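You operate a simulated robot arm through the tools that you are given. There is no shell and no other tool. Be economical: measure what you need, move in short steps, check, and stop when the job is done.

You are at the controls of a simulated robot arm. One attempt, no reset.

Task
Set the dial scale true with the large weight, 500 g.
Fine: swap it for the small weight in the pan, turn the zero knob till the needle agrees, then lift it out on to the block again. Set down upright: small weight, large weight.
Where things are to end (x, y in the base frame): small weight within 0.06 m of [0.31, 0.19].

The check looks at the end state, three seconds after you hand in, the way a careful person would. Anything else that was tipped, shoved, dropped, spilled or broken makes it a failure.

Robot
A 7-joint arm with a two-finger parallel gripper, fixed in place. Base frame: the origin is at the foot of the arm, x ahead of it, y to its left, z up; the work surface is at about z = 0. Lengths are in m, angles in degrees, forces in N, time in s.
With the tool pointing down near the work surface it reaches from about 0.24 to 0.62 m from the base axis. Its first joint turns from -66.0 to 66.0 degrees. Payload 2.6 kg.
Tool frame: the origin (TCP) lies between the finger pads and is the grasp point; the fingertips stand 0.03 m ahead of it; z points along the fingers, y is the line along which they close. Largest opening 0.094 m; finger width 0.028, thickness 0.01; the body of the gripper, 0.05 by 0.096 m, starts 0.055 m behind the TCP.
Orientation is told as [roll, pitch, yaw] about the base's x, y, z axes, in that order, counted from this pose: with the fingers straight down and closing along the base's y, the tool's x points along the base's -x, its y along +y and its z along -z.

Tools
- The arm moves only by the tool drive_tool. Its argument "rows" is a list of rows, each an object of numbers (a shift or turn left out is 0, a gripper value left out holds the last): "x", "y", "z": the shift along the base's x, y, z in m; "rx", "ry", "rz": the turn, a rotation vector about the base's x, y, z in degrees; "grip": the opening, from 0 (shut) to 1 (fully open). In form: [{"x": .., "y": .., "z": .., "rx": .., "ry": .., "rz": .., "grip": ..}, ...]. A call has 1 to 10 rows; each row is the pose to reach, as a shift and turn from the pose commanded when the call began. Each row takes 0.2 s and may step no farther than 0.05 m and 8.6 degrees from the row before; otherwise, or with a gripper value out of range, the whole call is refused. Where a pose cannot be reached the arm comes as near as it can. A force on the tool above 40 N (or 10 N above the force at the start of the call, whichever is more), or a blocked arm, ends the call early, and 0.2 s more pass. The fingers move at their own pace (about 0.072 m/s each) and stop on an object; they squeeze with about 32 N. The grip force told is the motor's: it shows also when the fingers shut on nothing. Time passes only in rows, and 0.2 s behind the last, so rows that repeat a pose let the fingers close. The reply holds the time, the measured pose of the TCP, the force on the tool along the base axes, the opening and the grip force, in the units named above and with some noise, with the torque about the TCP (base axes, N m) and any sound that the robot's microphone picked up, and new pictures: "show" is both (left out), scene, wrist or none.
- Cameras (640 x 400 px; columns grow to the right, rows downward): "scene" is fixed at [0.005, 0.4262, 0.5475]; the picture's right is [-0.95, -0.32, 0.00], its down [-0.23, 0.69, -0.69] and it looks along [0.22, -0.65, -0.73] (base axes); focal length 214 px, centre (320, 200). "wrist" rides on the gripper at [0.076, 0.014, -0.103] in the tool frame; the picture's right is [-0.18, 0.98, 0.00], its down [-0.75, -0.14, -0.64] and it looks along [-0.63, -0.12, 0.77] (tool axes); focal length 243 px, centre (320, 200). There is no depth. A picture from a camera that has moved, and an enlarged one, comes with that camera's place and axes in the base frame and with its lens.
- inspect(camera, box): a new picture of the part [left, top, right, bottom] of that camera's present view, enlarged. The clock stands still meanwhile.
- finish_job(): hands the job in; it is judged then, once.

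Go step by step. Nothing tells you positions but the pictures and the camera data: compare them with the known pose of the tool, close in by small moves and look again before you grip or let go. The budget is 120 turns and 200 pictures, counting those below and the enlarged ones. Unless the task says otherwise, let go and move clear before handing in, and close with one line.

The tools are called after ">>>" as name(argument=value, ...) on one line, values as JSON. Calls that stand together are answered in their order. drive_tool: Moves the arm, as the interface text tells. Its arguments: {"type":"object","properties":{"rows":{"type":"array"},"show":{"type":"string","enum":["both","scene","wrist","none"]}},"required":["rows"]} The other tools are called the same way: inspect (camera, box) takes an enlarged picture of a part of a camera's view; finish_job () hands the job in.

At the start:

```text
clock: 0.0
tcp_pos: [0.3421, 0.0474, 0.4116]
ee_rot: [0.1, 0.0, -0.1]
ft_force: [-0.8, 0.6, -0.2]
torque: [0.0, 0.0, -0.01]
gripper_width: 0.0943
grip_force: 0.1
```

scene: 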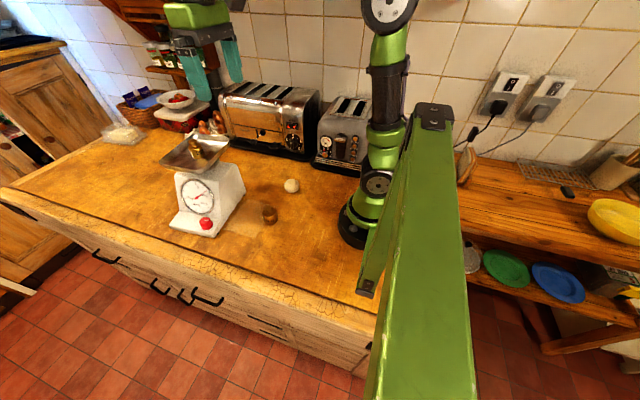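
wrist: 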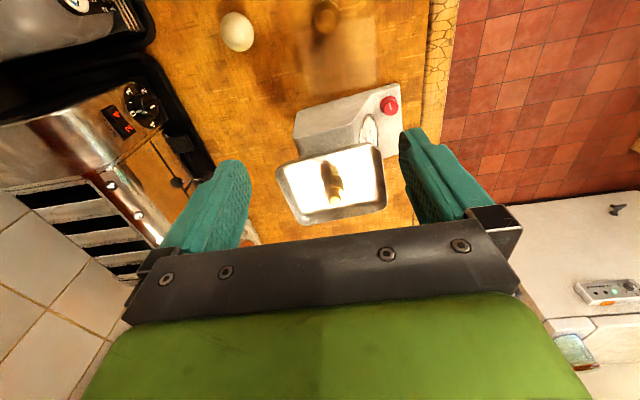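

I see a dial scale with a pan holding something brass, a brass weight on the board and an egg-like object. I'll enlarge the views first.

>>> inspect(camera="scene", box=[140, 110, 320, 240])

>>> inspect(camera="wrist", box=[200, 0, 440, 240])

>>> inspect(camera="scene", box=[165, 170, 235, 240])

```text
3.08 times, centred on (230, 175) of scene
camera zoom: at [0.005, 0.4262, 0.5475], right [-0.95, -0.32, 0.0], down [-0.23, 0.69, -0.69], along [0.22, -0.65, -0.73], focal length 660 px, centre (597, 277)
```

zoom: 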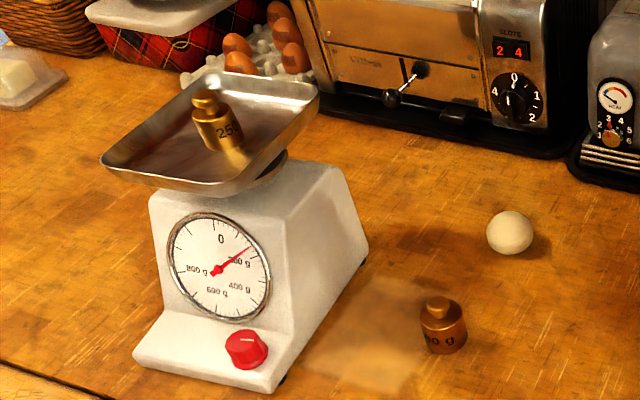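

```text
1.67 times, centred on (320, 120) of wrist
camera zoom: at [0.2663, 0.061, 0.5136], right [0.18, 0.98, 0.0], down [0.75, -0.14, 0.64], along [0.63, -0.12, -0.77], focal length 404 px, centre (320, 333)
```

zoom: 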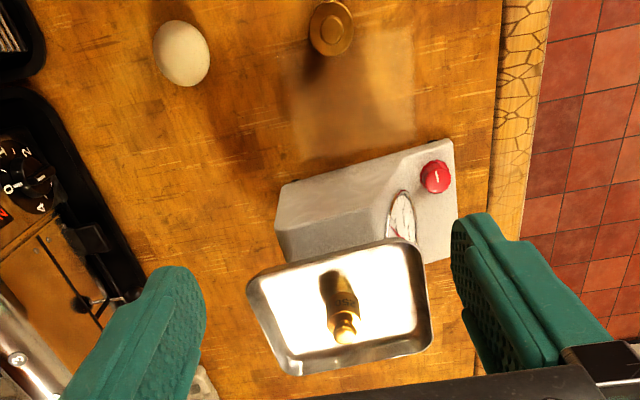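

```text
5.71 times, centred on (200, 205) of scene
camera zoom: at [0.005, 0.4262, 0.5475], right [-0.95, -0.32, 0.0], down [-0.23, 0.69, -0.69], along [0.22, -0.65, -0.73], focal length 1226 px, centre (1006, 171)
```

zoom: 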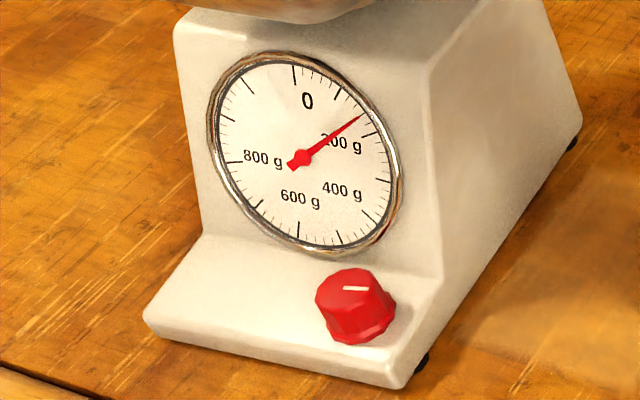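

The 250 g weight stands in the pan at about (0.52, 0.04, 0.17). The other weight is near (0.29, 0.08) and the zero knob near (0.456, 0.166). I'll move above the pan to look closer.

>>> drive_tool(rows=[{"x": 0.04, "z": -0.01}, {"x": 0.08, "z": -0.03}, {"x": 0.12, "y": -0.003, "z": -0.05}, {"x": 0.155, "y": -0.006, "z": -0.08}, {"x": 0.18, "y": -0.01, "z": -0.11}, {"x": 0.18, "y": -0.01, "z": -0.11}])

```text
clock: 1.4
tcp_pos: [0.5227, 0.0364, 0.3021]
ee_rot: [0.0, -0.1, 0.0]
ft_force: [0.1, 0.2, -0.4]
torque: [-0.02, 0.0, -0.03]
gripper_width: 0.094
grip_force: 0.1
camera wrist: at [0.4471, 0.0507, 0.4039], right [0.18, 0.98, 0.0], down [0.75, -0.14, 0.64], along [0.63, -0.12, -0.77], focal length 243 px, centre (320, 200)
```

scene: 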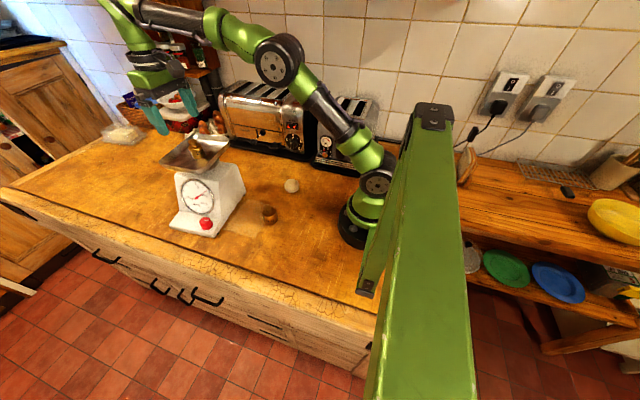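
wrist: 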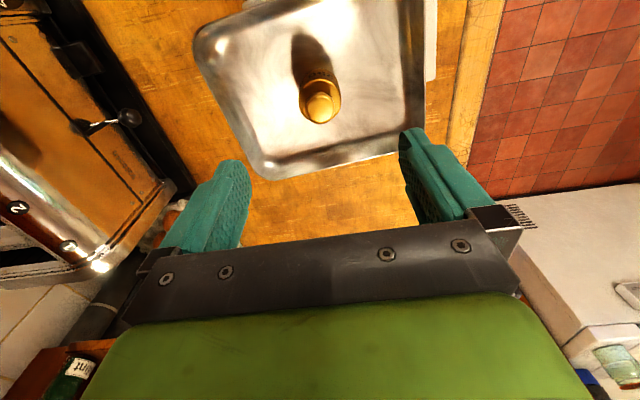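

The weight's head works out at about (0.511, 0.039, 0.22). I'll narrow the fingers somewhat and come down just above it.

>>> drive_tool(rows=[{"x": -0.011, "y": 0.003, "z": -0.02, "grip": 0.65}, {"x": -0.011, "y": 0.003, "z": -0.045, "grip": 0.65}, {"x": -0.011, "y": 0.003, "z": -0.045, "grip": 0.65}])

>>> inspect(camera="scene", box=[140, 80, 260, 190])

```text
clock: 2.2
tcp_pos: [0.5109, 0.043, 0.256]
ee_rot: [-0.1, 0.1, -0.1]
ft_force: [0.7, 0.0, 1.0]
torque: [0.01, 0.0, 0.01]
gripper_width: 0.061
grip_force: 0.1
camera wrist: at [0.4356, 0.0554, 0.3587], right [0.18, 0.98, 0.0], down [0.75, -0.14, 0.64], along [0.63, -0.12, -0.77], focal length 243 px, centre (320, 200)
```

scene: 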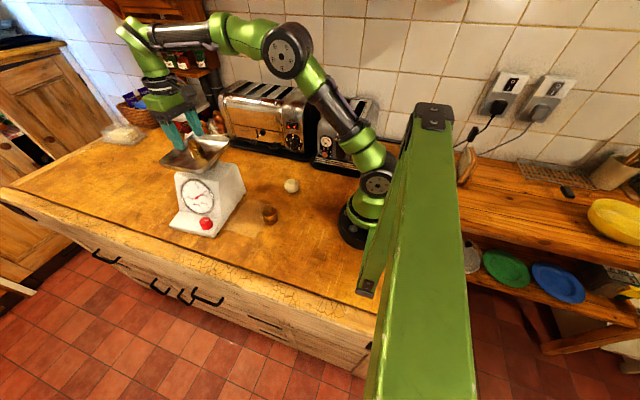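
wrist: 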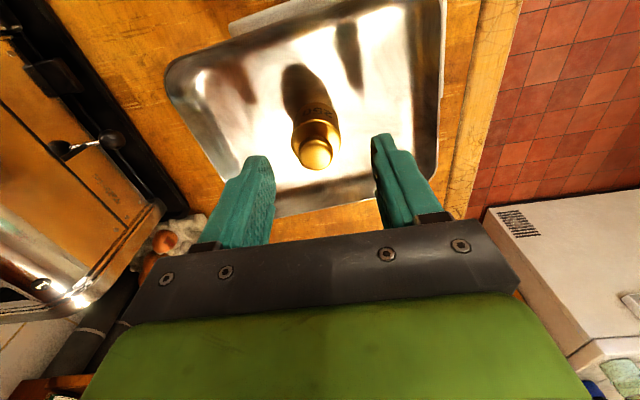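

```text
3.64 times, centred on (200, 135) of scene
camera zoom: at [0.005, 0.4262, 0.5475], right [-0.95, -0.32, 0.0], down [-0.23, 0.69, -0.69], along [0.22, -0.65, -0.73], focal length 780 px, centre (756, 436)
```

zoom: 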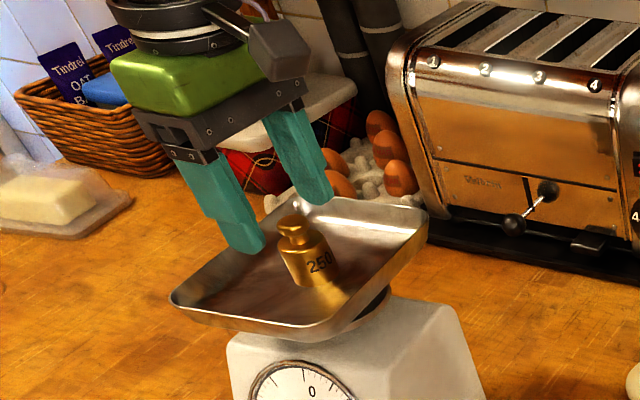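

The head sits at (0.511, 0.038, 0.218) and the pan floor is at about 0.173. I'll descend until the tips are just above the floor, then look before gripping.

>>> drive_tool(rows=[{"z": -0.02}, {"z": -0.035}, {"z": -0.046}, {"z": -0.046}])

>>> inspect(camera="scene", box=[160, 100, 240, 180])

```text
clock: 3.2
tcp_pos: [0.5115, 0.0424, 0.2102]
ee_rot: [0.0, 0.1, -0.1]
ft_force: [-0.3, -0.3, 0.8]
torque: [0.05, 0.02, 0.02]
gripper_width: 0.0608
grip_force: 0.0
camera wrist: at [0.4363, 0.0546, 0.3121], right [0.18, 0.98, 0.0], down [0.75, -0.14, 0.64], along [0.63, -0.12, -0.77], focal length 243 px, centre (320, 200)
```

scene: 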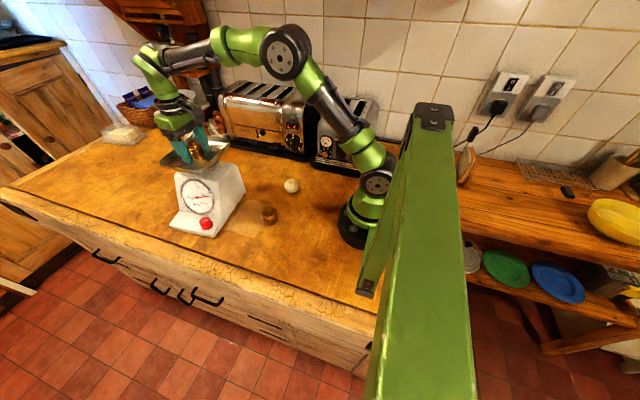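
wrist: 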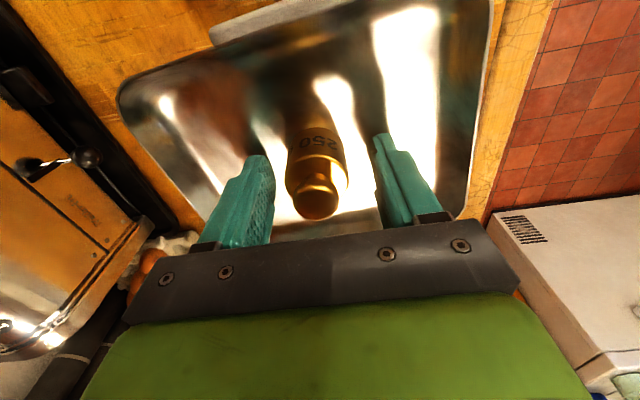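

```text
5.00 times, centred on (200, 140) of scene
camera zoom: at [0.005, 0.4262, 0.5475], right [-0.95, -0.32, 0.0], down [-0.23, 0.69, -0.69], along [0.22, -0.65, -0.73], focal length 1072 px, centre (920, 500)
```

zoom: 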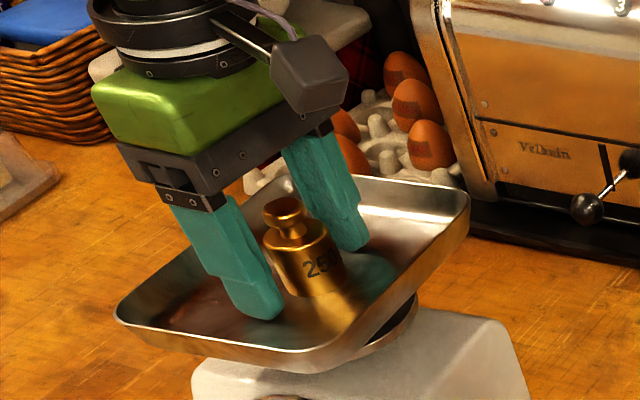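

The weight is between the fingers, very nearly centred. I'll shift a few mm and close on it, gently.

>>> drive_tool(rows=[{"x": -0.003, "y": -0.003, "z": -0.002}, {"x": -0.003, "y": -0.003, "z": -0.002, "grip": 0.5}, {"x": -0.003, "y": -0.003, "z": -0.002, "grip": 0.3}, {"x": -0.003, "y": -0.003, "z": -0.002, "grip": 0.2}, {"x": -0.003, "y": -0.003, "z": -0.002, "grip": 0.2}])

>>> inspect(camera="scene", box=[160, 100, 240, 180])

```text
clock: 4.4
tcp_pos: [0.509, 0.0385, 0.208]
ee_rot: [0.0, 0.0, 0.0]
ft_force: [-0.9, -0.8, 1.7]
torque: [-0.03, 0.0, 0.02]
gripper_width: 0.0334
grip_force: 32.2
camera wrist: at [0.4333, 0.0517, 0.3105], right [0.18, 0.98, 0.0], down [0.75, -0.14, 0.64], along [0.63, -0.12, -0.77], focal length 243 px, centre (320, 200)
```

scene: 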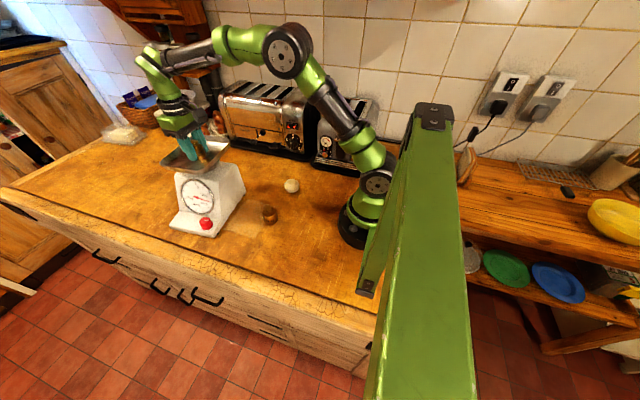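
wrist: 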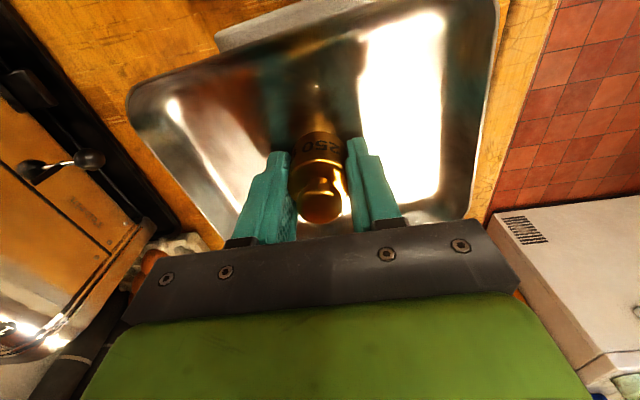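

```text
5.00 times, centred on (200, 140) of scene
camera zoom: at [0.005, 0.4262, 0.5475], right [-0.95, -0.32, 0.0], down [-0.23, 0.69, -0.69], along [0.22, -0.65, -0.73], focal length 1072 px, centre (920, 500)
```

zoom: 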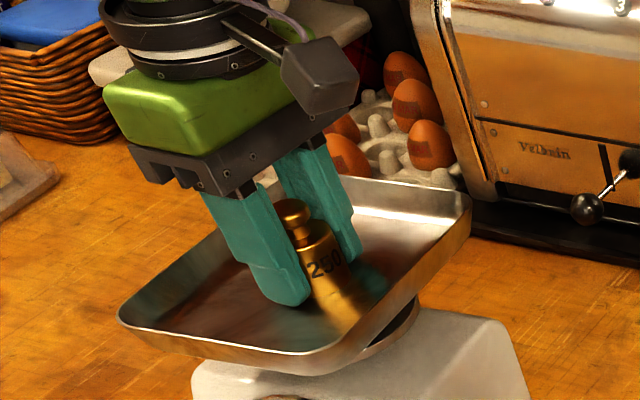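

The weight is gripped at 0.033 m width. I'll lift it straight up and look.

>>> drive_tool(rows=[{"z": 0.015}, {"z": 0.04}, {"z": 0.07}, {"z": 0.1}], show="wrist")

>>> inspect(camera="scene", box=[140, 90, 290, 240])

```text
clock: 5.4
tcp_pos: [0.5079, 0.0369, 0.3089]
ee_rot: [0.0, 0.1, 0.0]
ft_force: [0.8, -0.4, -0.8]
torque: [-0.01, -0.01, -0.02]
gripper_width: 0.0189
grip_force: 0.0
camera wrist: at [0.4329, 0.0502, 0.4111], right [0.18, 0.98, 0.0], down [0.75, -0.14, 0.64], along [0.63, -0.12, -0.77], focal length 243 px, centre (320, 200)
```

wrist: 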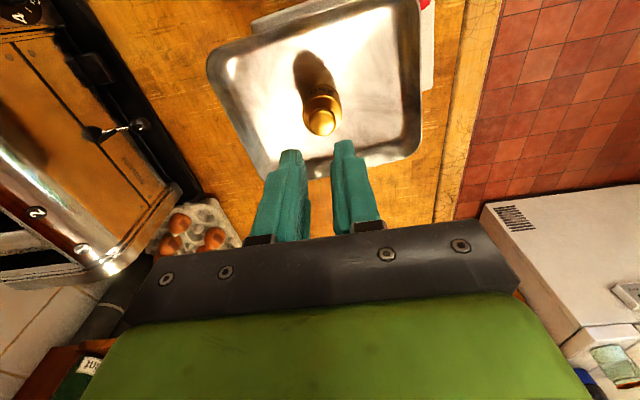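

```text
2.67 times, centred on (215, 165) of scene
camera zoom: at [0.005, 0.4262, 0.5475], right [-0.95, -0.32, 0.0], down [-0.23, 0.69, -0.69], along [0.22, -0.65, -0.73], focal length 572 px, centre (600, 293)
```

zoom: 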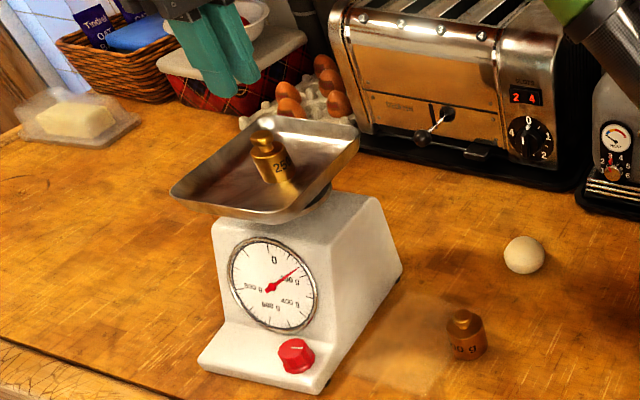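

The weight slipped out of the fingers on lifting but still stands upright at about (0.512, 0.036). I'll go back, centre better, grip with the fingers fully commanded shut, and test-lift slowly.

>>> drive_tool(rows=[{"x": 0.003, "z": -0.02, "grip": 0.65}, {"x": 0.003, "z": -0.05, "grip": 0.65}, {"x": 0.003, "z": -0.05, "grip": 0.65}, {"x": 0.003, "z": -0.08, "grip": 0.65}, {"x": 0.003, "z": -0.102, "grip": 0.65}, {"x": 0.003, "z": -0.102, "grip": 0.65}], show="wrist")

>>> inspect(camera="scene", box=[170, 120, 220, 170])

```text
clock: 6.8
tcp_pos: [0.5109, 0.0385, 0.2067]
ee_rot: [0.0, 0.0, 0.1]
ft_force: [-1.0, 0.4, 2.6]
torque: [-0.04, 0.05, -0.06]
gripper_width: 0.0609
grip_force: 0.1
camera wrist: at [0.4346, 0.0505, 0.309], right [0.18, 0.98, 0.0], down [0.75, -0.14, 0.64], along [0.63, -0.12, -0.77], focal length 243 px, centre (320, 200)
```

wrist: 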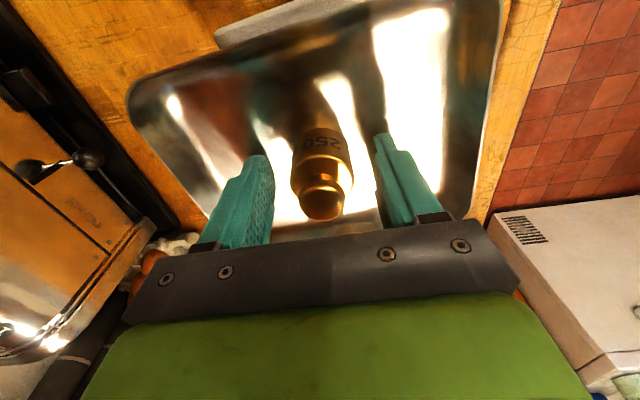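

```text
8.00 times, centred on (195, 145) of scene
camera zoom: at [0.005, 0.4262, 0.5475], right [-0.95, -0.32, 0.0], down [-0.23, 0.69, -0.69], along [0.22, -0.65, -0.73], focal length 1716 px, centre (1320, 640)
```

zoom: 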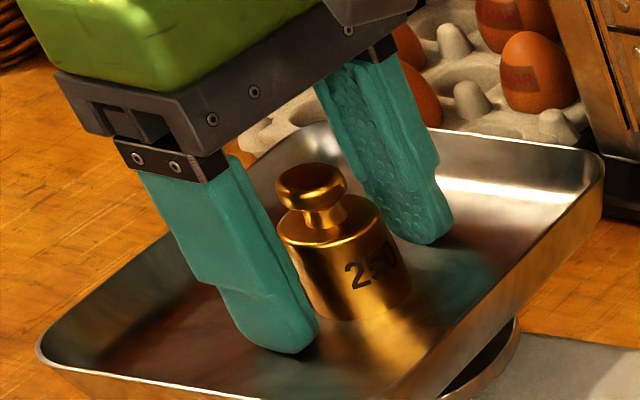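

The weight's base is centred between the fingertips. Closing fully now, with a slow 5 mm test lift.

>>> drive_tool(rows=[{"grip": 0.4}, {"grip": 0.2}, {"grip": 0.0}, {"grip": 0.0}, {"grip": 0.0}, {"z": 0.003}, {"z": 0.006}], show="none")

>>> inspect(camera="scene", box=[170, 120, 220, 170])

```text
clock: 8.4
tcp_pos: [0.5106, 0.0372, 0.213]
ee_rot: [0.0, 0.1, 0.0]
ft_force: [-1.5, -1.2, 0.1]
torque: [-0.03, -0.02, -0.04]
gripper_width: 0.0334
grip_force: 31.7
```

```text
8.00 times, centred on (195, 145) of scene
camera zoom: at [0.005, 0.4262, 0.5475], right [-0.95, -0.32, 0.0], down [-0.23, 0.69, -0.69], along [0.22, -0.65, -0.73], focal length 1716 px, centre (1320, 640)
```

zoom: 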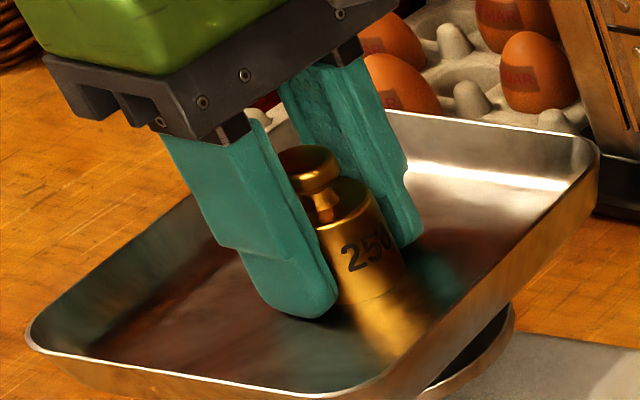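

>>> drive_tool(rows=[{"z": 0.004}, {"z": 0.008}, {"z": 0.012}], show="none")

>>> inspect(camera="scene", box=[170, 110, 220, 160])

```text
clock: 9.2
tcp_pos: [0.5106, 0.0375, 0.2244]
ee_rot: [0.0, 0.0, 0.0]
ft_force: [0.6, -0.7, -2.9]
torque: [-0.01, -0.04, -0.04]
gripper_width: 0.0334
grip_force: 32.3
```

```text
8.00 times, centred on (195, 135) of scene
camera zoom: at [0.0051, 0.4262, 0.5475], right [-0.95, -0.32, 0.0], down [-0.23, 0.69, -0.69], along [0.22, -0.65, -0.73], focal length 1716 px, centre (1320, 720)
```

zoom: 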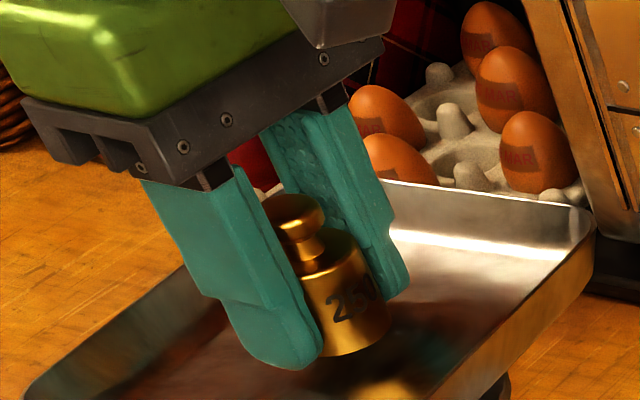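

It holds now (about 2.7 N carried). I'll lift on gently.

>>> drive_tool(rows=[{"z": 0.006}, {"z": 0.014}, {"z": 0.024}, {"z": 0.034}, {"z": 0.044}, {"z": 0.052}, {"z": 0.056}], show="wrist")

>>> inspect(camera="scene", box=[140, 90, 290, 240])

```text
clock: 10.8
tcp_pos: [0.5113, 0.037, 0.2804]
ee_rot: [0.1, 0.0, 0.0]
ft_force: [-0.3, 0.0, -2.6]
torque: [0.02, 0.04, 0.01]
gripper_width: 0.0333
grip_force: 32.0
camera wrist: at [0.4357, 0.0514, 0.382], right [0.18, 0.98, 0.0], down [0.75, -0.14, 0.64], along [0.63, -0.12, -0.77], focal length 243 px, centre (320, 200)
```

wrist: 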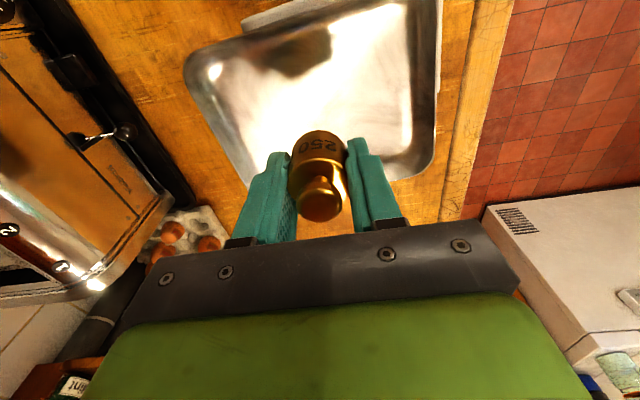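

```text
2.67 times, centred on (215, 165) of scene
camera zoom: at [0.0051, 0.4262, 0.5475], right [-0.95, -0.32, 0.0], down [-0.23, 0.69, -0.69], along [0.22, -0.65, -0.73], focal length 572 px, centre (600, 293)
```

zoom: 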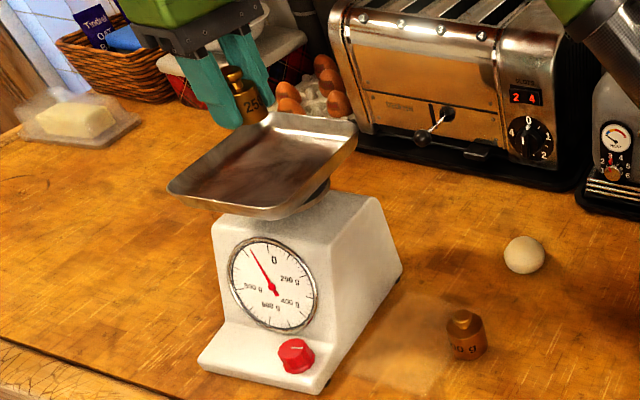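

It's secure; the empty scale reads below zero. I'll carry the small weight slowly toward (0.31, 0.195).

>>> drive_tool(rows=[{"x": -0.01, "y": 0.008}, {"x": -0.03, "y": 0.024}, {"x": -0.054, "y": 0.043}, {"x": -0.078, "y": 0.062}, {"x": -0.102, "y": 0.081}, {"x": -0.126, "y": 0.1}, {"x": -0.15, "y": 0.119}, {"x": -0.172, "y": 0.136}, {"x": -0.19, "y": 0.15}, {"x": -0.2, "y": 0.158}], show="none")

>>> drive_tool(rows=[{"z": -0.01}, {"z": -0.035}, {"z": -0.065}, {"z": -0.095}, {"z": -0.125}, {"z": -0.155}, {"z": -0.18}, {"z": -0.2}, {"z": -0.21}])

>>> inspect(camera="scene", box=[190, 180, 310, 280])

```text
clock: 13.0
tcp_pos: [0.3109, 0.1956, 0.2796]
ee_rot: [0.0, 0.0, -0.1]
ft_force: [0.1, -0.3, -2.2]
torque: [-0.01, -0.01, 0.0]
gripper_width: 0.033
grip_force: 31.8
```

```text
clock: 15.0
tcp_pos: [0.3098, 0.1971, 0.0697]
ee_rot: [0.0, -0.1, 0.1]
ft_force: [0.4, 0.3, -2.2]
torque: [0.02, 0.03, 0.03]
gripper_width: 0.0336
grip_force: 32.2
camera wrist: at [0.2353, 0.2098, 0.1719], right [0.18, 0.98, 0.0], down [0.75, -0.14, 0.64], along [0.63, -0.12, -0.77], focal length 243 px, centre (320, 200)
```

scene: 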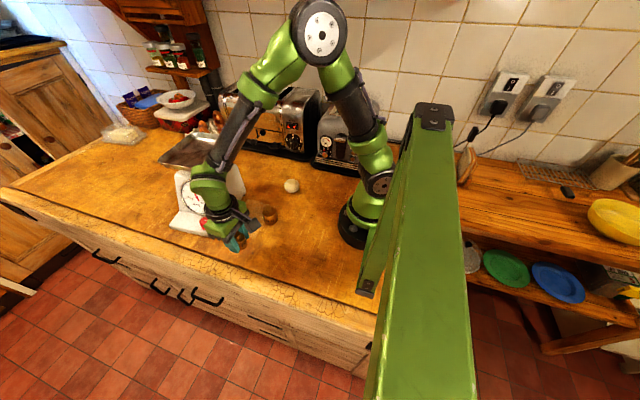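
wrist: 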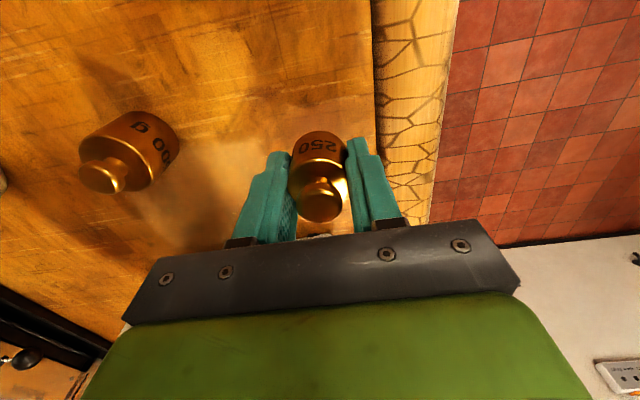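

```text
4.00 times, centred on (250, 230) of scene
camera zoom: at [0.0051, 0.4262, 0.5475], right [-0.95, -0.32, 0.0], down [-0.23, 0.69, -0.69], along [0.22, -0.65, -0.73], focal length 858 px, centre (600, 80)
```

zoom: 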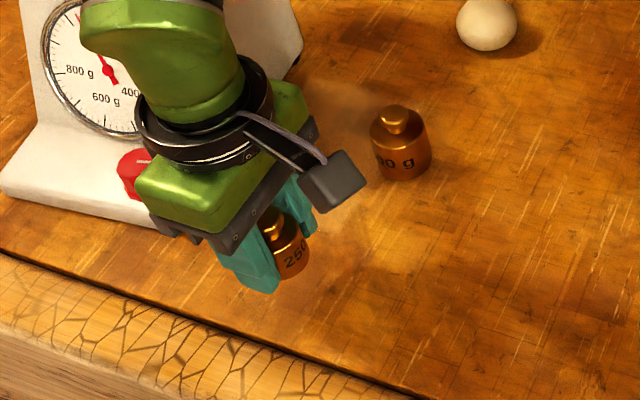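

It's over the board near its edge strip, so I'll shift 1 cm inward and lower slowly until contact.

>>> drive_tool(rows=[{"y": -0.006, "z": -0.006}, {"y": -0.01, "z": -0.014}, {"y": -0.01, "z": -0.02}, {"y": -0.01, "z": -0.025}, {"y": -0.01, "z": -0.028}, {"y": -0.01, "z": -0.031}], show="none")

>>> inspect(camera="scene", box=[220, 210, 270, 260])

```text
clock: 16.4
tcp_pos: [0.3116, 0.1866, 0.0385]
ee_rot: [0.0, 0.0, -0.1]
ft_force: [-0.9, -0.9, -2.4]
torque: [0.05, 0.0, -0.01]
gripper_width: 0.0335
grip_force: 31.5
```

```text
8.00 times, centred on (245, 235) of scene
camera zoom: at [0.0051, 0.4262, 0.5475], right [-0.95, -0.32, 0.0], down [-0.23, 0.69, -0.69], along [0.22, -0.65, -0.73], focal length 1716 px, centre (920, -80)
```

zoom: 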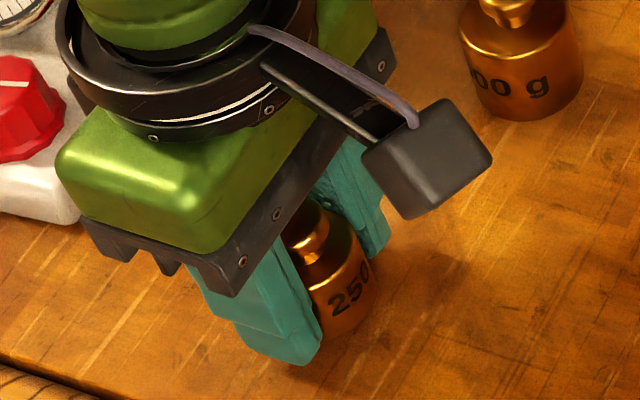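

>>> drive_tool(rows=[{"z": -0.0015}, {"z": -0.003}, {"z": -0.0045}], show="none")

```text
clock: 17.2
tcp_pos: [0.3105, 0.1861, 0.0355]
ee_rot: [0.0, 0.1, 0.0]
ft_force: [-0.2, -0.2, -2.2]
torque: [0.02, -0.01, 0.02]
gripper_width: 0.0334
grip_force: 31.8
```

No contact yet (−2.2 N); a few more millimetres down.

>>> drive_tool(rows=[{"z": -0.001}, {"z": -0.002}, {"z": -0.002}], show="none")

>>> inspect(camera="scene", box=[220, 210, 270, 260])

```text
clock: 18.0
tcp_pos: [0.311, 0.1858, 0.0332]
ee_rot: [0.0, 0.0, 0.0]
ft_force: [0.0, -0.9, -2.8]
torque: [-0.02, 0.0, 0.0]
gripper_width: 0.0333
grip_force: 31.7
```

```text
8.00 times, centred on (245, 235) of scene
camera zoom: at [0.0051, 0.4262, 0.5475], right [-0.95, -0.32, 0.0], down [-0.23, 0.69, -0.69], along [0.22, -0.65, -0.73], focal length 1716 px, centre (920, -80)
```

zoom: 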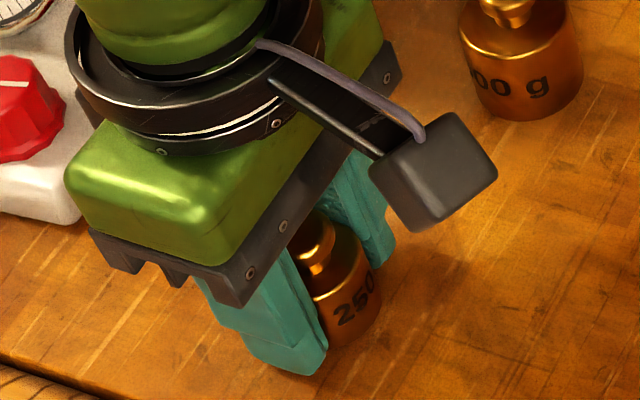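

>>> drive_tool(rows=[{"z": -0.001}, {"z": -0.0015}, {"z": -0.0015}], show="none")

>>> drive_tool(rows=[{"z": -0.001}, {"z": -0.001}], show="none")

```text
clock: 18.8
tcp_pos: [0.3114, 0.1862, 0.0313]
ee_rot: [-0.1, 0.0, 0.1]
ft_force: [0.4, 0.3, -2.0]
torque: [-0.03, 0.01, -0.02]
gripper_width: 0.0333
grip_force: 31.8
```

```text
clock: 19.4
tcp_pos: [0.3101, 0.1848, 0.0305]
ee_rot: [0.1, -0.1, 0.0]
ft_force: [-0.2, 0.9, -2.7]
torque: [0.06, -0.03, -0.03]
gripper_width: 0.0332
grip_force: 32.4
```

>>> drive_tool(rows=[{"z": -0.001}, {"z": -0.002}, {"z": -0.002}], show="none")

>>> inspect(camera="scene", box=[230, 220, 265, 255])

>>> inspect(camera="wrist", box=[240, 100, 400, 240])

```text
clock: 20.2
tcp_pos: [0.3103, 0.1859, 0.0291]
ee_rot: [0.0, 0.0, -0.2]
ft_force: [-12.5, -4.8, 33.7]
torque: [-0.69, 0.34, -0.1]
gripper_width: 0.0333
grip_force: 32.0
```

```text
11.43 times, centred on (248, 238) of scene
camera zoom: at [0.0049, 0.4261, 0.5476], right [-0.95, -0.32, 0.0], down [-0.23, 0.69, -0.69], along [0.22, -0.65, -0.73], focal length 2451 px, centre (1149, -229)
```

zoom: 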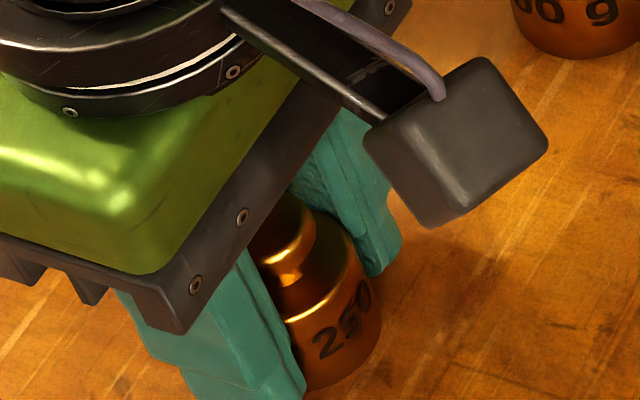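

```text
2.86 times, centred on (320, 170) of wrist
camera zoom: at [0.2351, 0.1993, 0.1321], right [0.19, 0.98, 0.0], down [0.75, -0.14, 0.64], along [0.63, -0.12, -0.77], focal length 693 px, centre (320, 286)
```

zoom: 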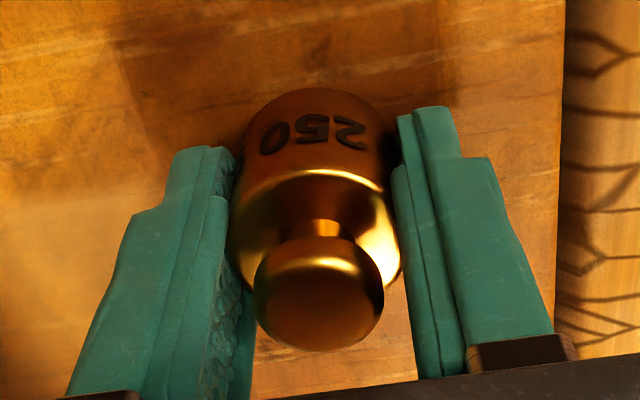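

Firm contact with the board. I'll ease up a millimetre and open the fingers.

>>> drive_tool(rows=[{"z": 0.001}, {"z": 0.0012}, {"z": 0.0012, "grip": 0.38}, {"z": 0.0012, "grip": 0.45}, {"z": 0.0012, "grip": 0.65}, {"z": 0.0012, "grip": 0.65}], show="none")

>>> inspect(camera="wrist", box=[240, 80, 400, 240])

```text
clock: 21.6
tcp_pos: [0.3106, 0.1861, 0.0298]
ee_rot: [0.0, -0.1, 0.2]
ft_force: [0.4, 0.4, 0.0]
torque: [-0.02, 0.03, 0.0]
gripper_width: 0.061
grip_force: 0.0
```

```text
2.50 times, centred on (320, 160) of wrist
camera zoom: at [0.2354, 0.1997, 0.1322], right [0.18, 0.98, 0.0], down [0.75, -0.14, 0.64], along [0.63, -0.12, -0.77], focal length 606 px, centre (320, 300)
```

zoom: 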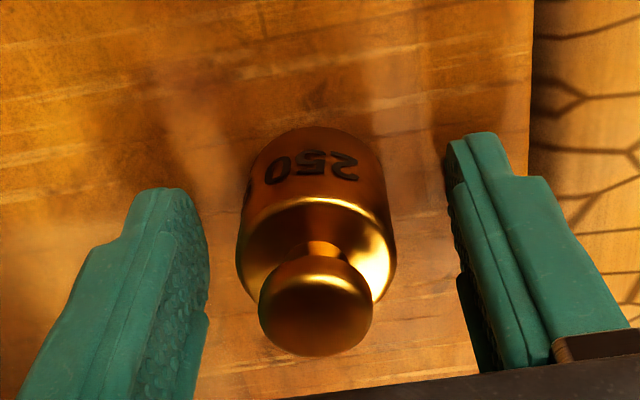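

The small weight stands upright at about (0.31, 0.186). I'll rise clear and go over to the large weight.

>>> drive_tool(rows=[{"z": 0.02}, {"z": 0.05}, {"z": 0.08}, {"z": 0.11}, {"y": -0.03, "z": 0.12}, {"y": -0.07, "z": 0.12}, {"y": -0.1, "z": 0.12, "grip": 0.75}, {"y": -0.1, "z": 0.12, "grip": 0.75}])

>>> inspect(camera="scene", box=[220, 170, 310, 260])

```text
clock: 23.4
tcp_pos: [0.3124, 0.0835, 0.149]
ee_rot: [0.0, 0.0, 0.0]
ft_force: [-0.3, 0.4, -0.6]
torque: [0.03, 0.02, 0.01]
gripper_width: 0.0707
grip_force: 0.2
camera wrist: at [0.2365, 0.0971, 0.2521], right [0.18, 0.98, 0.0], down [0.75, -0.14, 0.64], along [0.63, -0.12, -0.77], focal length 243 px, centre (320, 200)
```

scene: 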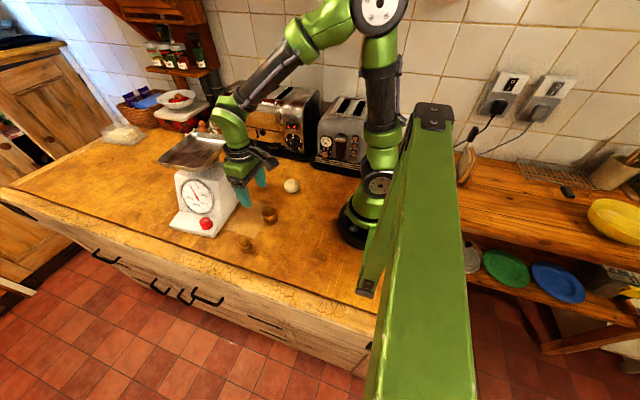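
wrist: 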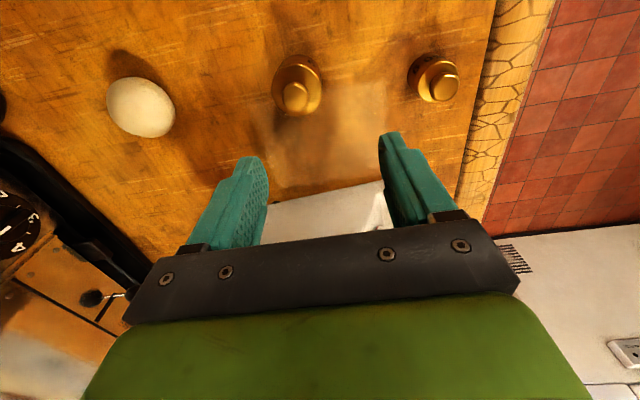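

```text
4.44 times, centred on (265, 215) of scene
camera zoom: at [0.0051, 0.4262, 0.5475], right [-0.95, -0.32, 0.0], down [-0.23, 0.69, -0.69], along [0.22, -0.65, -0.73], focal length 953 px, centre (564, 133)
```

zoom: 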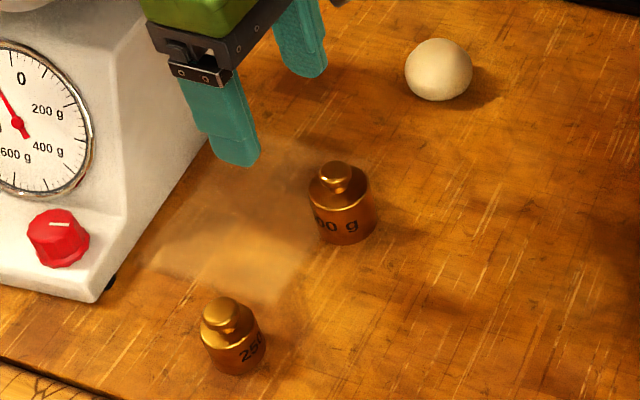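

The large weight is at about (0.293, 0.071), roughly 4 cm in diameter. I'll move over it and lower partway.

>>> drive_tool(rows=[{"x": -0.018, "y": -0.012, "z": 0.0}, {"x": -0.018, "y": -0.012, "z": -0.03}, {"x": -0.018, "y": -0.012, "z": -0.05}, {"x": -0.018, "y": -0.012, "z": -0.05}])

>>> inspect(camera="scene", box=[240, 170, 310, 240])

```text
clock: 24.4
tcp_pos: [0.2944, 0.0748, 0.0997]
ee_rot: [0.0, -0.1, 0.0]
ft_force: [0.2, -0.4, 0.4]
torque: [-0.01, 0.01, 0.02]
gripper_width: 0.0707
grip_force: 0.0
camera wrist: at [0.2181, 0.0865, 0.2015], right [0.18, 0.98, 0.0], down [0.75, -0.14, 0.64], along [0.63, -0.12, -0.77], focal length 243 px, centre (320, 200)
```

scene: 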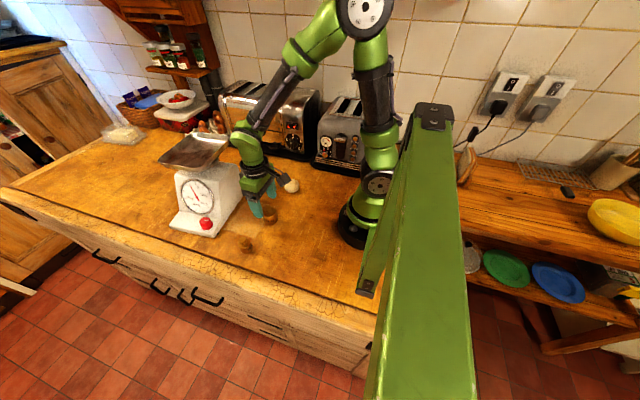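
wrist: 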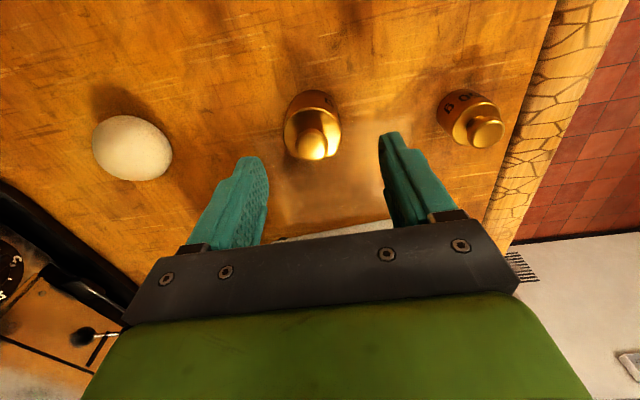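

```text
5.71 times, centred on (275, 205) of scene
camera zoom: at [0.0051, 0.4262, 0.5475], right [-0.95, -0.32, 0.0], down [-0.23, 0.69, -0.69], along [0.22, -0.65, -0.73], focal length 1226 px, centre (577, 171)
```

zoom: 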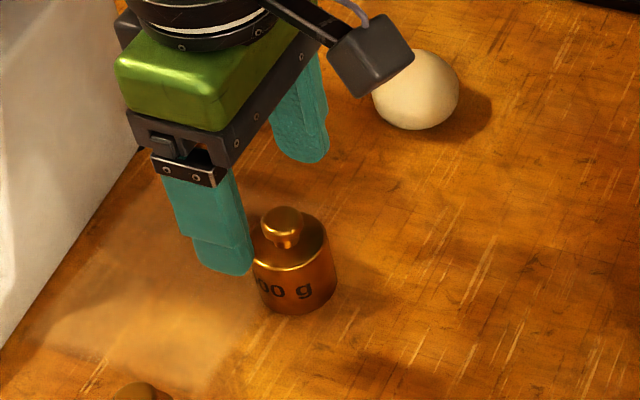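

The large weight is at (0.294, 0.070), well between the fingers, with the egg clear. I'll lower over it.

>>> drive_tool(rows=[{"y": -0.003, "z": -0.02}, {"y": -0.003, "z": -0.04}, {"y": -0.003, "z": -0.056}, {"y": -0.003, "z": -0.065}, {"y": -0.003, "z": -0.065}], show="wrist")

>>> inspect(camera="scene", box=[240, 180, 300, 240])

```text
clock: 25.6
tcp_pos: [0.2926, 0.0705, 0.0337]
ee_rot: [0.0, 0.0, 0.0]
ft_force: [-0.3, -0.1, 0.7]
torque: [0.04, -0.04, -0.01]
gripper_width: 0.0706
grip_force: 0.1
camera wrist: at [0.2178, 0.0844, 0.1363], right [0.18, 0.98, 0.0], down [0.75, -0.14, 0.64], along [0.63, -0.12, -0.77], focal length 243 px, centre (320, 200)
```

wrist: 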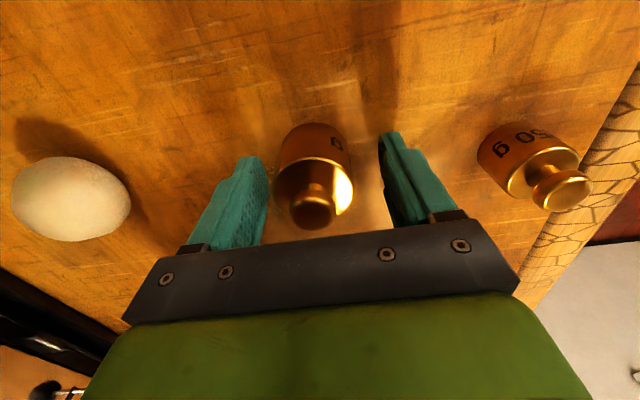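

```text
6.67 times, centred on (270, 210) of scene
camera zoom: at [0.0051, 0.4262, 0.5475], right [-0.95, -0.32, 0.0], down [-0.23, 0.69, -0.69], along [0.22, -0.65, -0.73], focal length 1430 px, centre (653, 133)
```

zoom: 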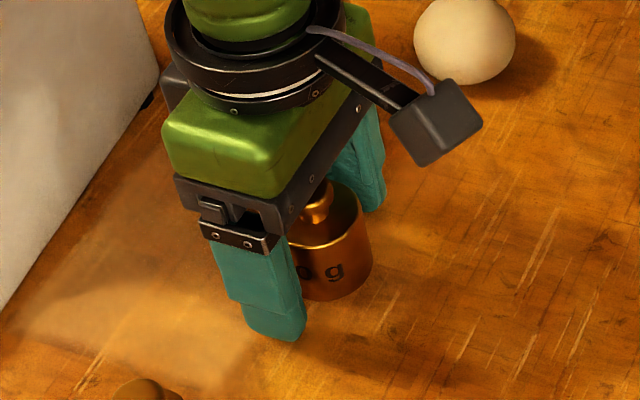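

Slightly off-centre; I'll shift 3 mm, drop 2 mm, and close fully.

>>> drive_tool(rows=[{"y": -0.003, "z": -0.002, "grip": 0.65}, {"y": -0.003, "z": -0.002, "grip": 0.5}, {"y": -0.003, "z": -0.002, "grip": 0.3}, {"y": -0.003, "z": -0.002, "grip": 0.0}, {"y": -0.003, "z": -0.002, "grip": 0.0}, {"y": -0.003, "z": -0.002, "grip": 0.0}, {"y": -0.003, "z": 0.002}, {"y": -0.003, "z": 0.006}], show="wrist")

>>> inspect(camera="scene", box=[240, 180, 300, 240])

```text
clock: 27.4
tcp_pos: [0.2924, 0.0684, 0.0409]
ee_rot: [0.0, -0.1, 0.0]
ft_force: [0.2, -0.3, -4.3]
torque: [-0.04, 0.02, -0.04]
gripper_width: 0.0423
grip_force: 32.0
camera wrist: at [0.2176, 0.0813, 0.1425], right [0.18, 0.98, 0.0], down [0.75, -0.14, 0.64], along [0.63, -0.12, -0.77], focal length 243 px, centre (320, 200)
```

wrist: 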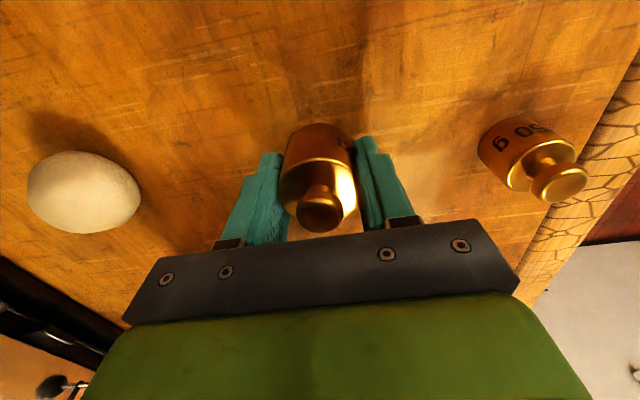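

```text
6.67 times, centred on (270, 210) of scene
camera zoom: at [0.0051, 0.4262, 0.5475], right [-0.95, -0.32, 0.0], down [-0.23, 0.69, -0.69], along [0.22, -0.65, -0.73], focal length 1430 px, centre (653, 133)
```

zoom: 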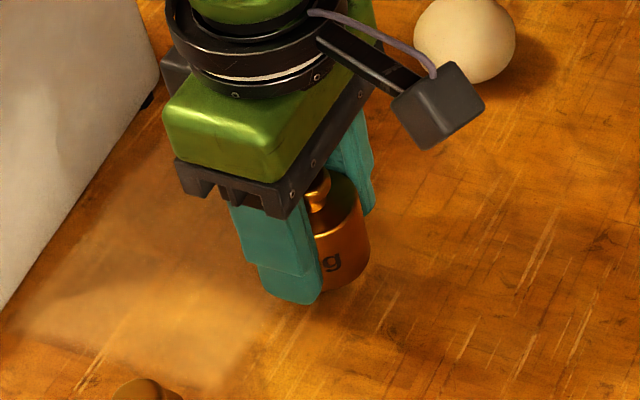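

Holding about 4.8 N. I'll lift gently to 0.28 and carry it over the pan.

>>> drive_tool(rows=[{"z": 0.008}, {"z": 0.024}, {"z": 0.048}, {"z": 0.076}, {"z": 0.106}, {"z": 0.136}, {"z": 0.166}, {"z": 0.196}, {"z": 0.222}, {"z": 0.238}], show="none")

>>> drive_tool(rows=[{"x": 0.01, "y": -0.0015}, {"x": 0.03, "y": -0.0045}, {"x": 0.056, "y": -0.008}, {"x": 0.082, "y": -0.0115}, {"x": 0.108, "y": -0.015}, {"x": 0.134, "y": -0.019}, {"x": 0.16, "y": -0.0225}, {"x": 0.184, "y": -0.026}, {"x": 0.204, "y": -0.029}, {"x": 0.216, "y": -0.031}], show="wrist")

>>> inspect(camera="scene", box=[140, 90, 240, 190])

```text
clock: 29.6
tcp_pos: [0.2912, 0.0677, 0.2781]
ee_rot: [0.1, 0.1, 0.1]
ft_force: [0.7, 0.5, -3.9]
torque: [0.0, -0.05, 0.02]
gripper_width: 0.0424
grip_force: 32.3
```

```text
clock: 31.8
tcp_pos: [0.5075, 0.037, 0.2801]
ee_rot: [0.1, 0.0, 0.1]
ft_force: [-0.1, 0.3, -4.7]
torque: [0.04, 0.03, -0.02]
gripper_width: 0.0422
grip_force: 32.3
camera wrist: at [0.4333, 0.0496, 0.3817], right [0.18, 0.98, 0.0], down [0.75, -0.14, 0.64], along [0.63, -0.12, -0.77], focal length 243 px, centre (320, 200)
```

wrist: 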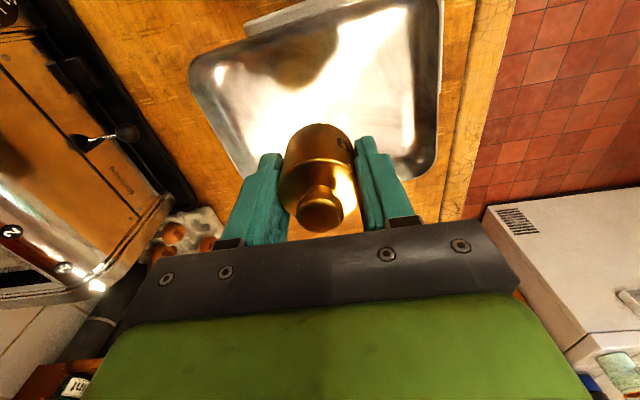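

```text
4.00 times, centred on (190, 140) of scene
camera zoom: at [0.0051, 0.4262, 0.5475], right [-0.95, -0.32, 0.0], down [-0.23, 0.69, -0.69], along [0.22, -0.65, -0.73], focal length 858 px, centre (840, 440)
```

zoom: 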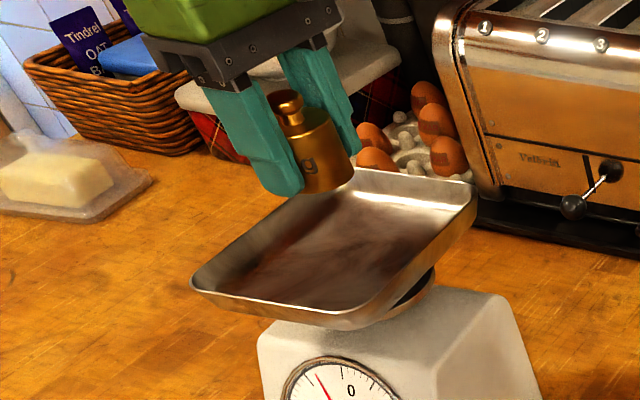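

In position over the pan. I'll descend to just above the floor, then in fine steps.

>>> drive_tool(rows=[{"x": 0.002, "z": -0.01}, {"x": 0.002, "z": -0.025}, {"x": 0.002, "z": -0.04}, {"x": 0.002, "z": -0.052}, {"x": 0.002, "z": -0.06}, {"x": 0.002, "z": -0.064}], show="none")

>>> inspect(camera="scene", box=[160, 115, 240, 230])

```text
clock: 33.2
tcp_pos: [0.5101, 0.0381, 0.2153]
ee_rot: [0.0, 0.0, -0.1]
ft_force: [-0.1, 0.4, -3.6]
torque: [0.01, 0.03, -0.02]
gripper_width: 0.0424
grip_force: 31.7
```

```text
3.48 times, centred on (200, 172) of scene
camera zoom: at [0.0051, 0.4262, 0.5475], right [-0.95, -0.32, 0.0], down [-0.23, 0.69, -0.69], along [0.22, -0.65, -0.73], focal length 746 px, centre (737, 296)
```

zoom: 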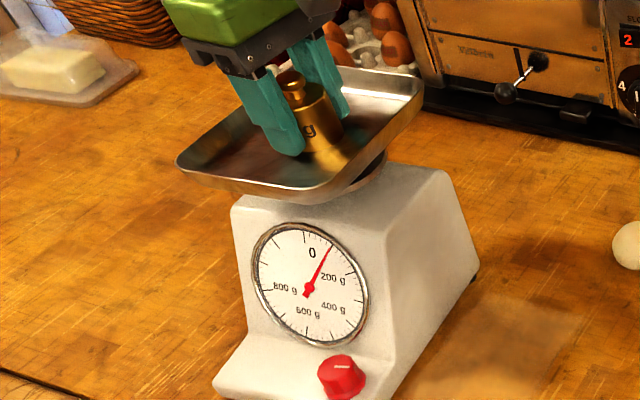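

The needle already moves, so the weight is touching the pan. Two more millimetres, then I'll look again.

>>> drive_tool(rows=[{"z": -0.001}, {"z": -0.002}, {"z": -0.002}], show="none")

>>> inspect(camera="scene", box=[160, 115, 240, 230])

```text
clock: 34.0
tcp_pos: [0.5111, 0.0366, 0.2134]
ee_rot: [0.1, 0.0, 0.0]
ft_force: [0.5, 1.2, -2.5]
torque: [0.02, -0.01, -0.01]
gripper_width: 0.0425
grip_force: 32.0
```

```text
3.48 times, centred on (200, 172) of scene
camera zoom: at [0.0051, 0.4262, 0.5475], right [-0.95, -0.32, 0.0], down [-0.23, 0.69, -0.69], along [0.22, -0.65, -0.73], focal length 746 px, centre (737, 296)
```

zoom: 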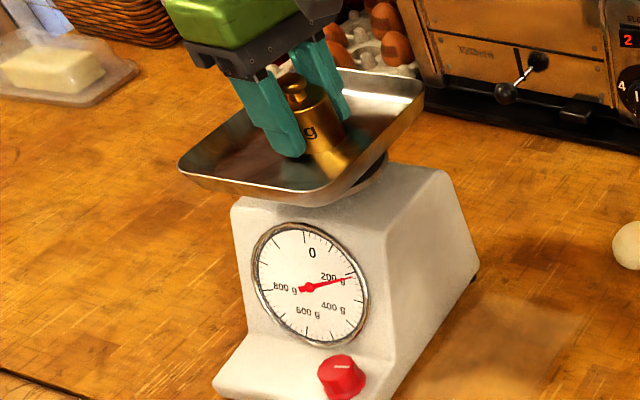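

>>> drive_tool(rows=[{"z": -0.001}, {"z": -0.002}, {"z": -0.003}, {"z": -0.003}], show="none")

>>> inspect(camera="scene", box=[160, 115, 240, 230])

```text
clock: 35.0
tcp_pos: [0.5106, 0.036, 0.2087]
ee_rot: [0.0, -0.1, -0.1]
ft_force: [-1.4, 1.9, -0.4]
torque: [0.04, 0.01, -0.02]
gripper_width: 0.0423
grip_force: 31.6
```

```text
3.48 times, centred on (200, 172) of scene
camera zoom: at [0.0051, 0.4262, 0.5475], right [-0.95, -0.32, 0.0], down [-0.23, 0.69, -0.69], along [0.22, -0.65, -0.73], focal length 746 px, centre (737, 296)
```

zoom: 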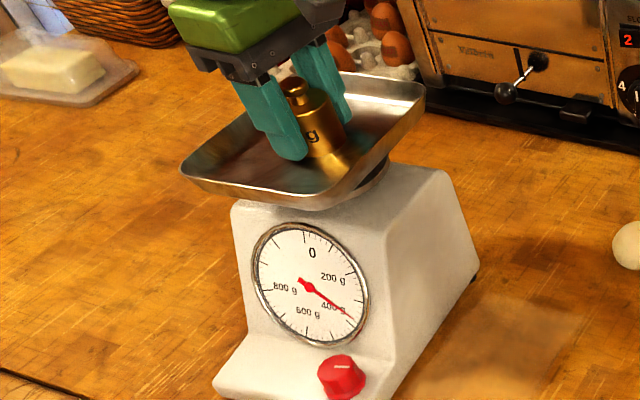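

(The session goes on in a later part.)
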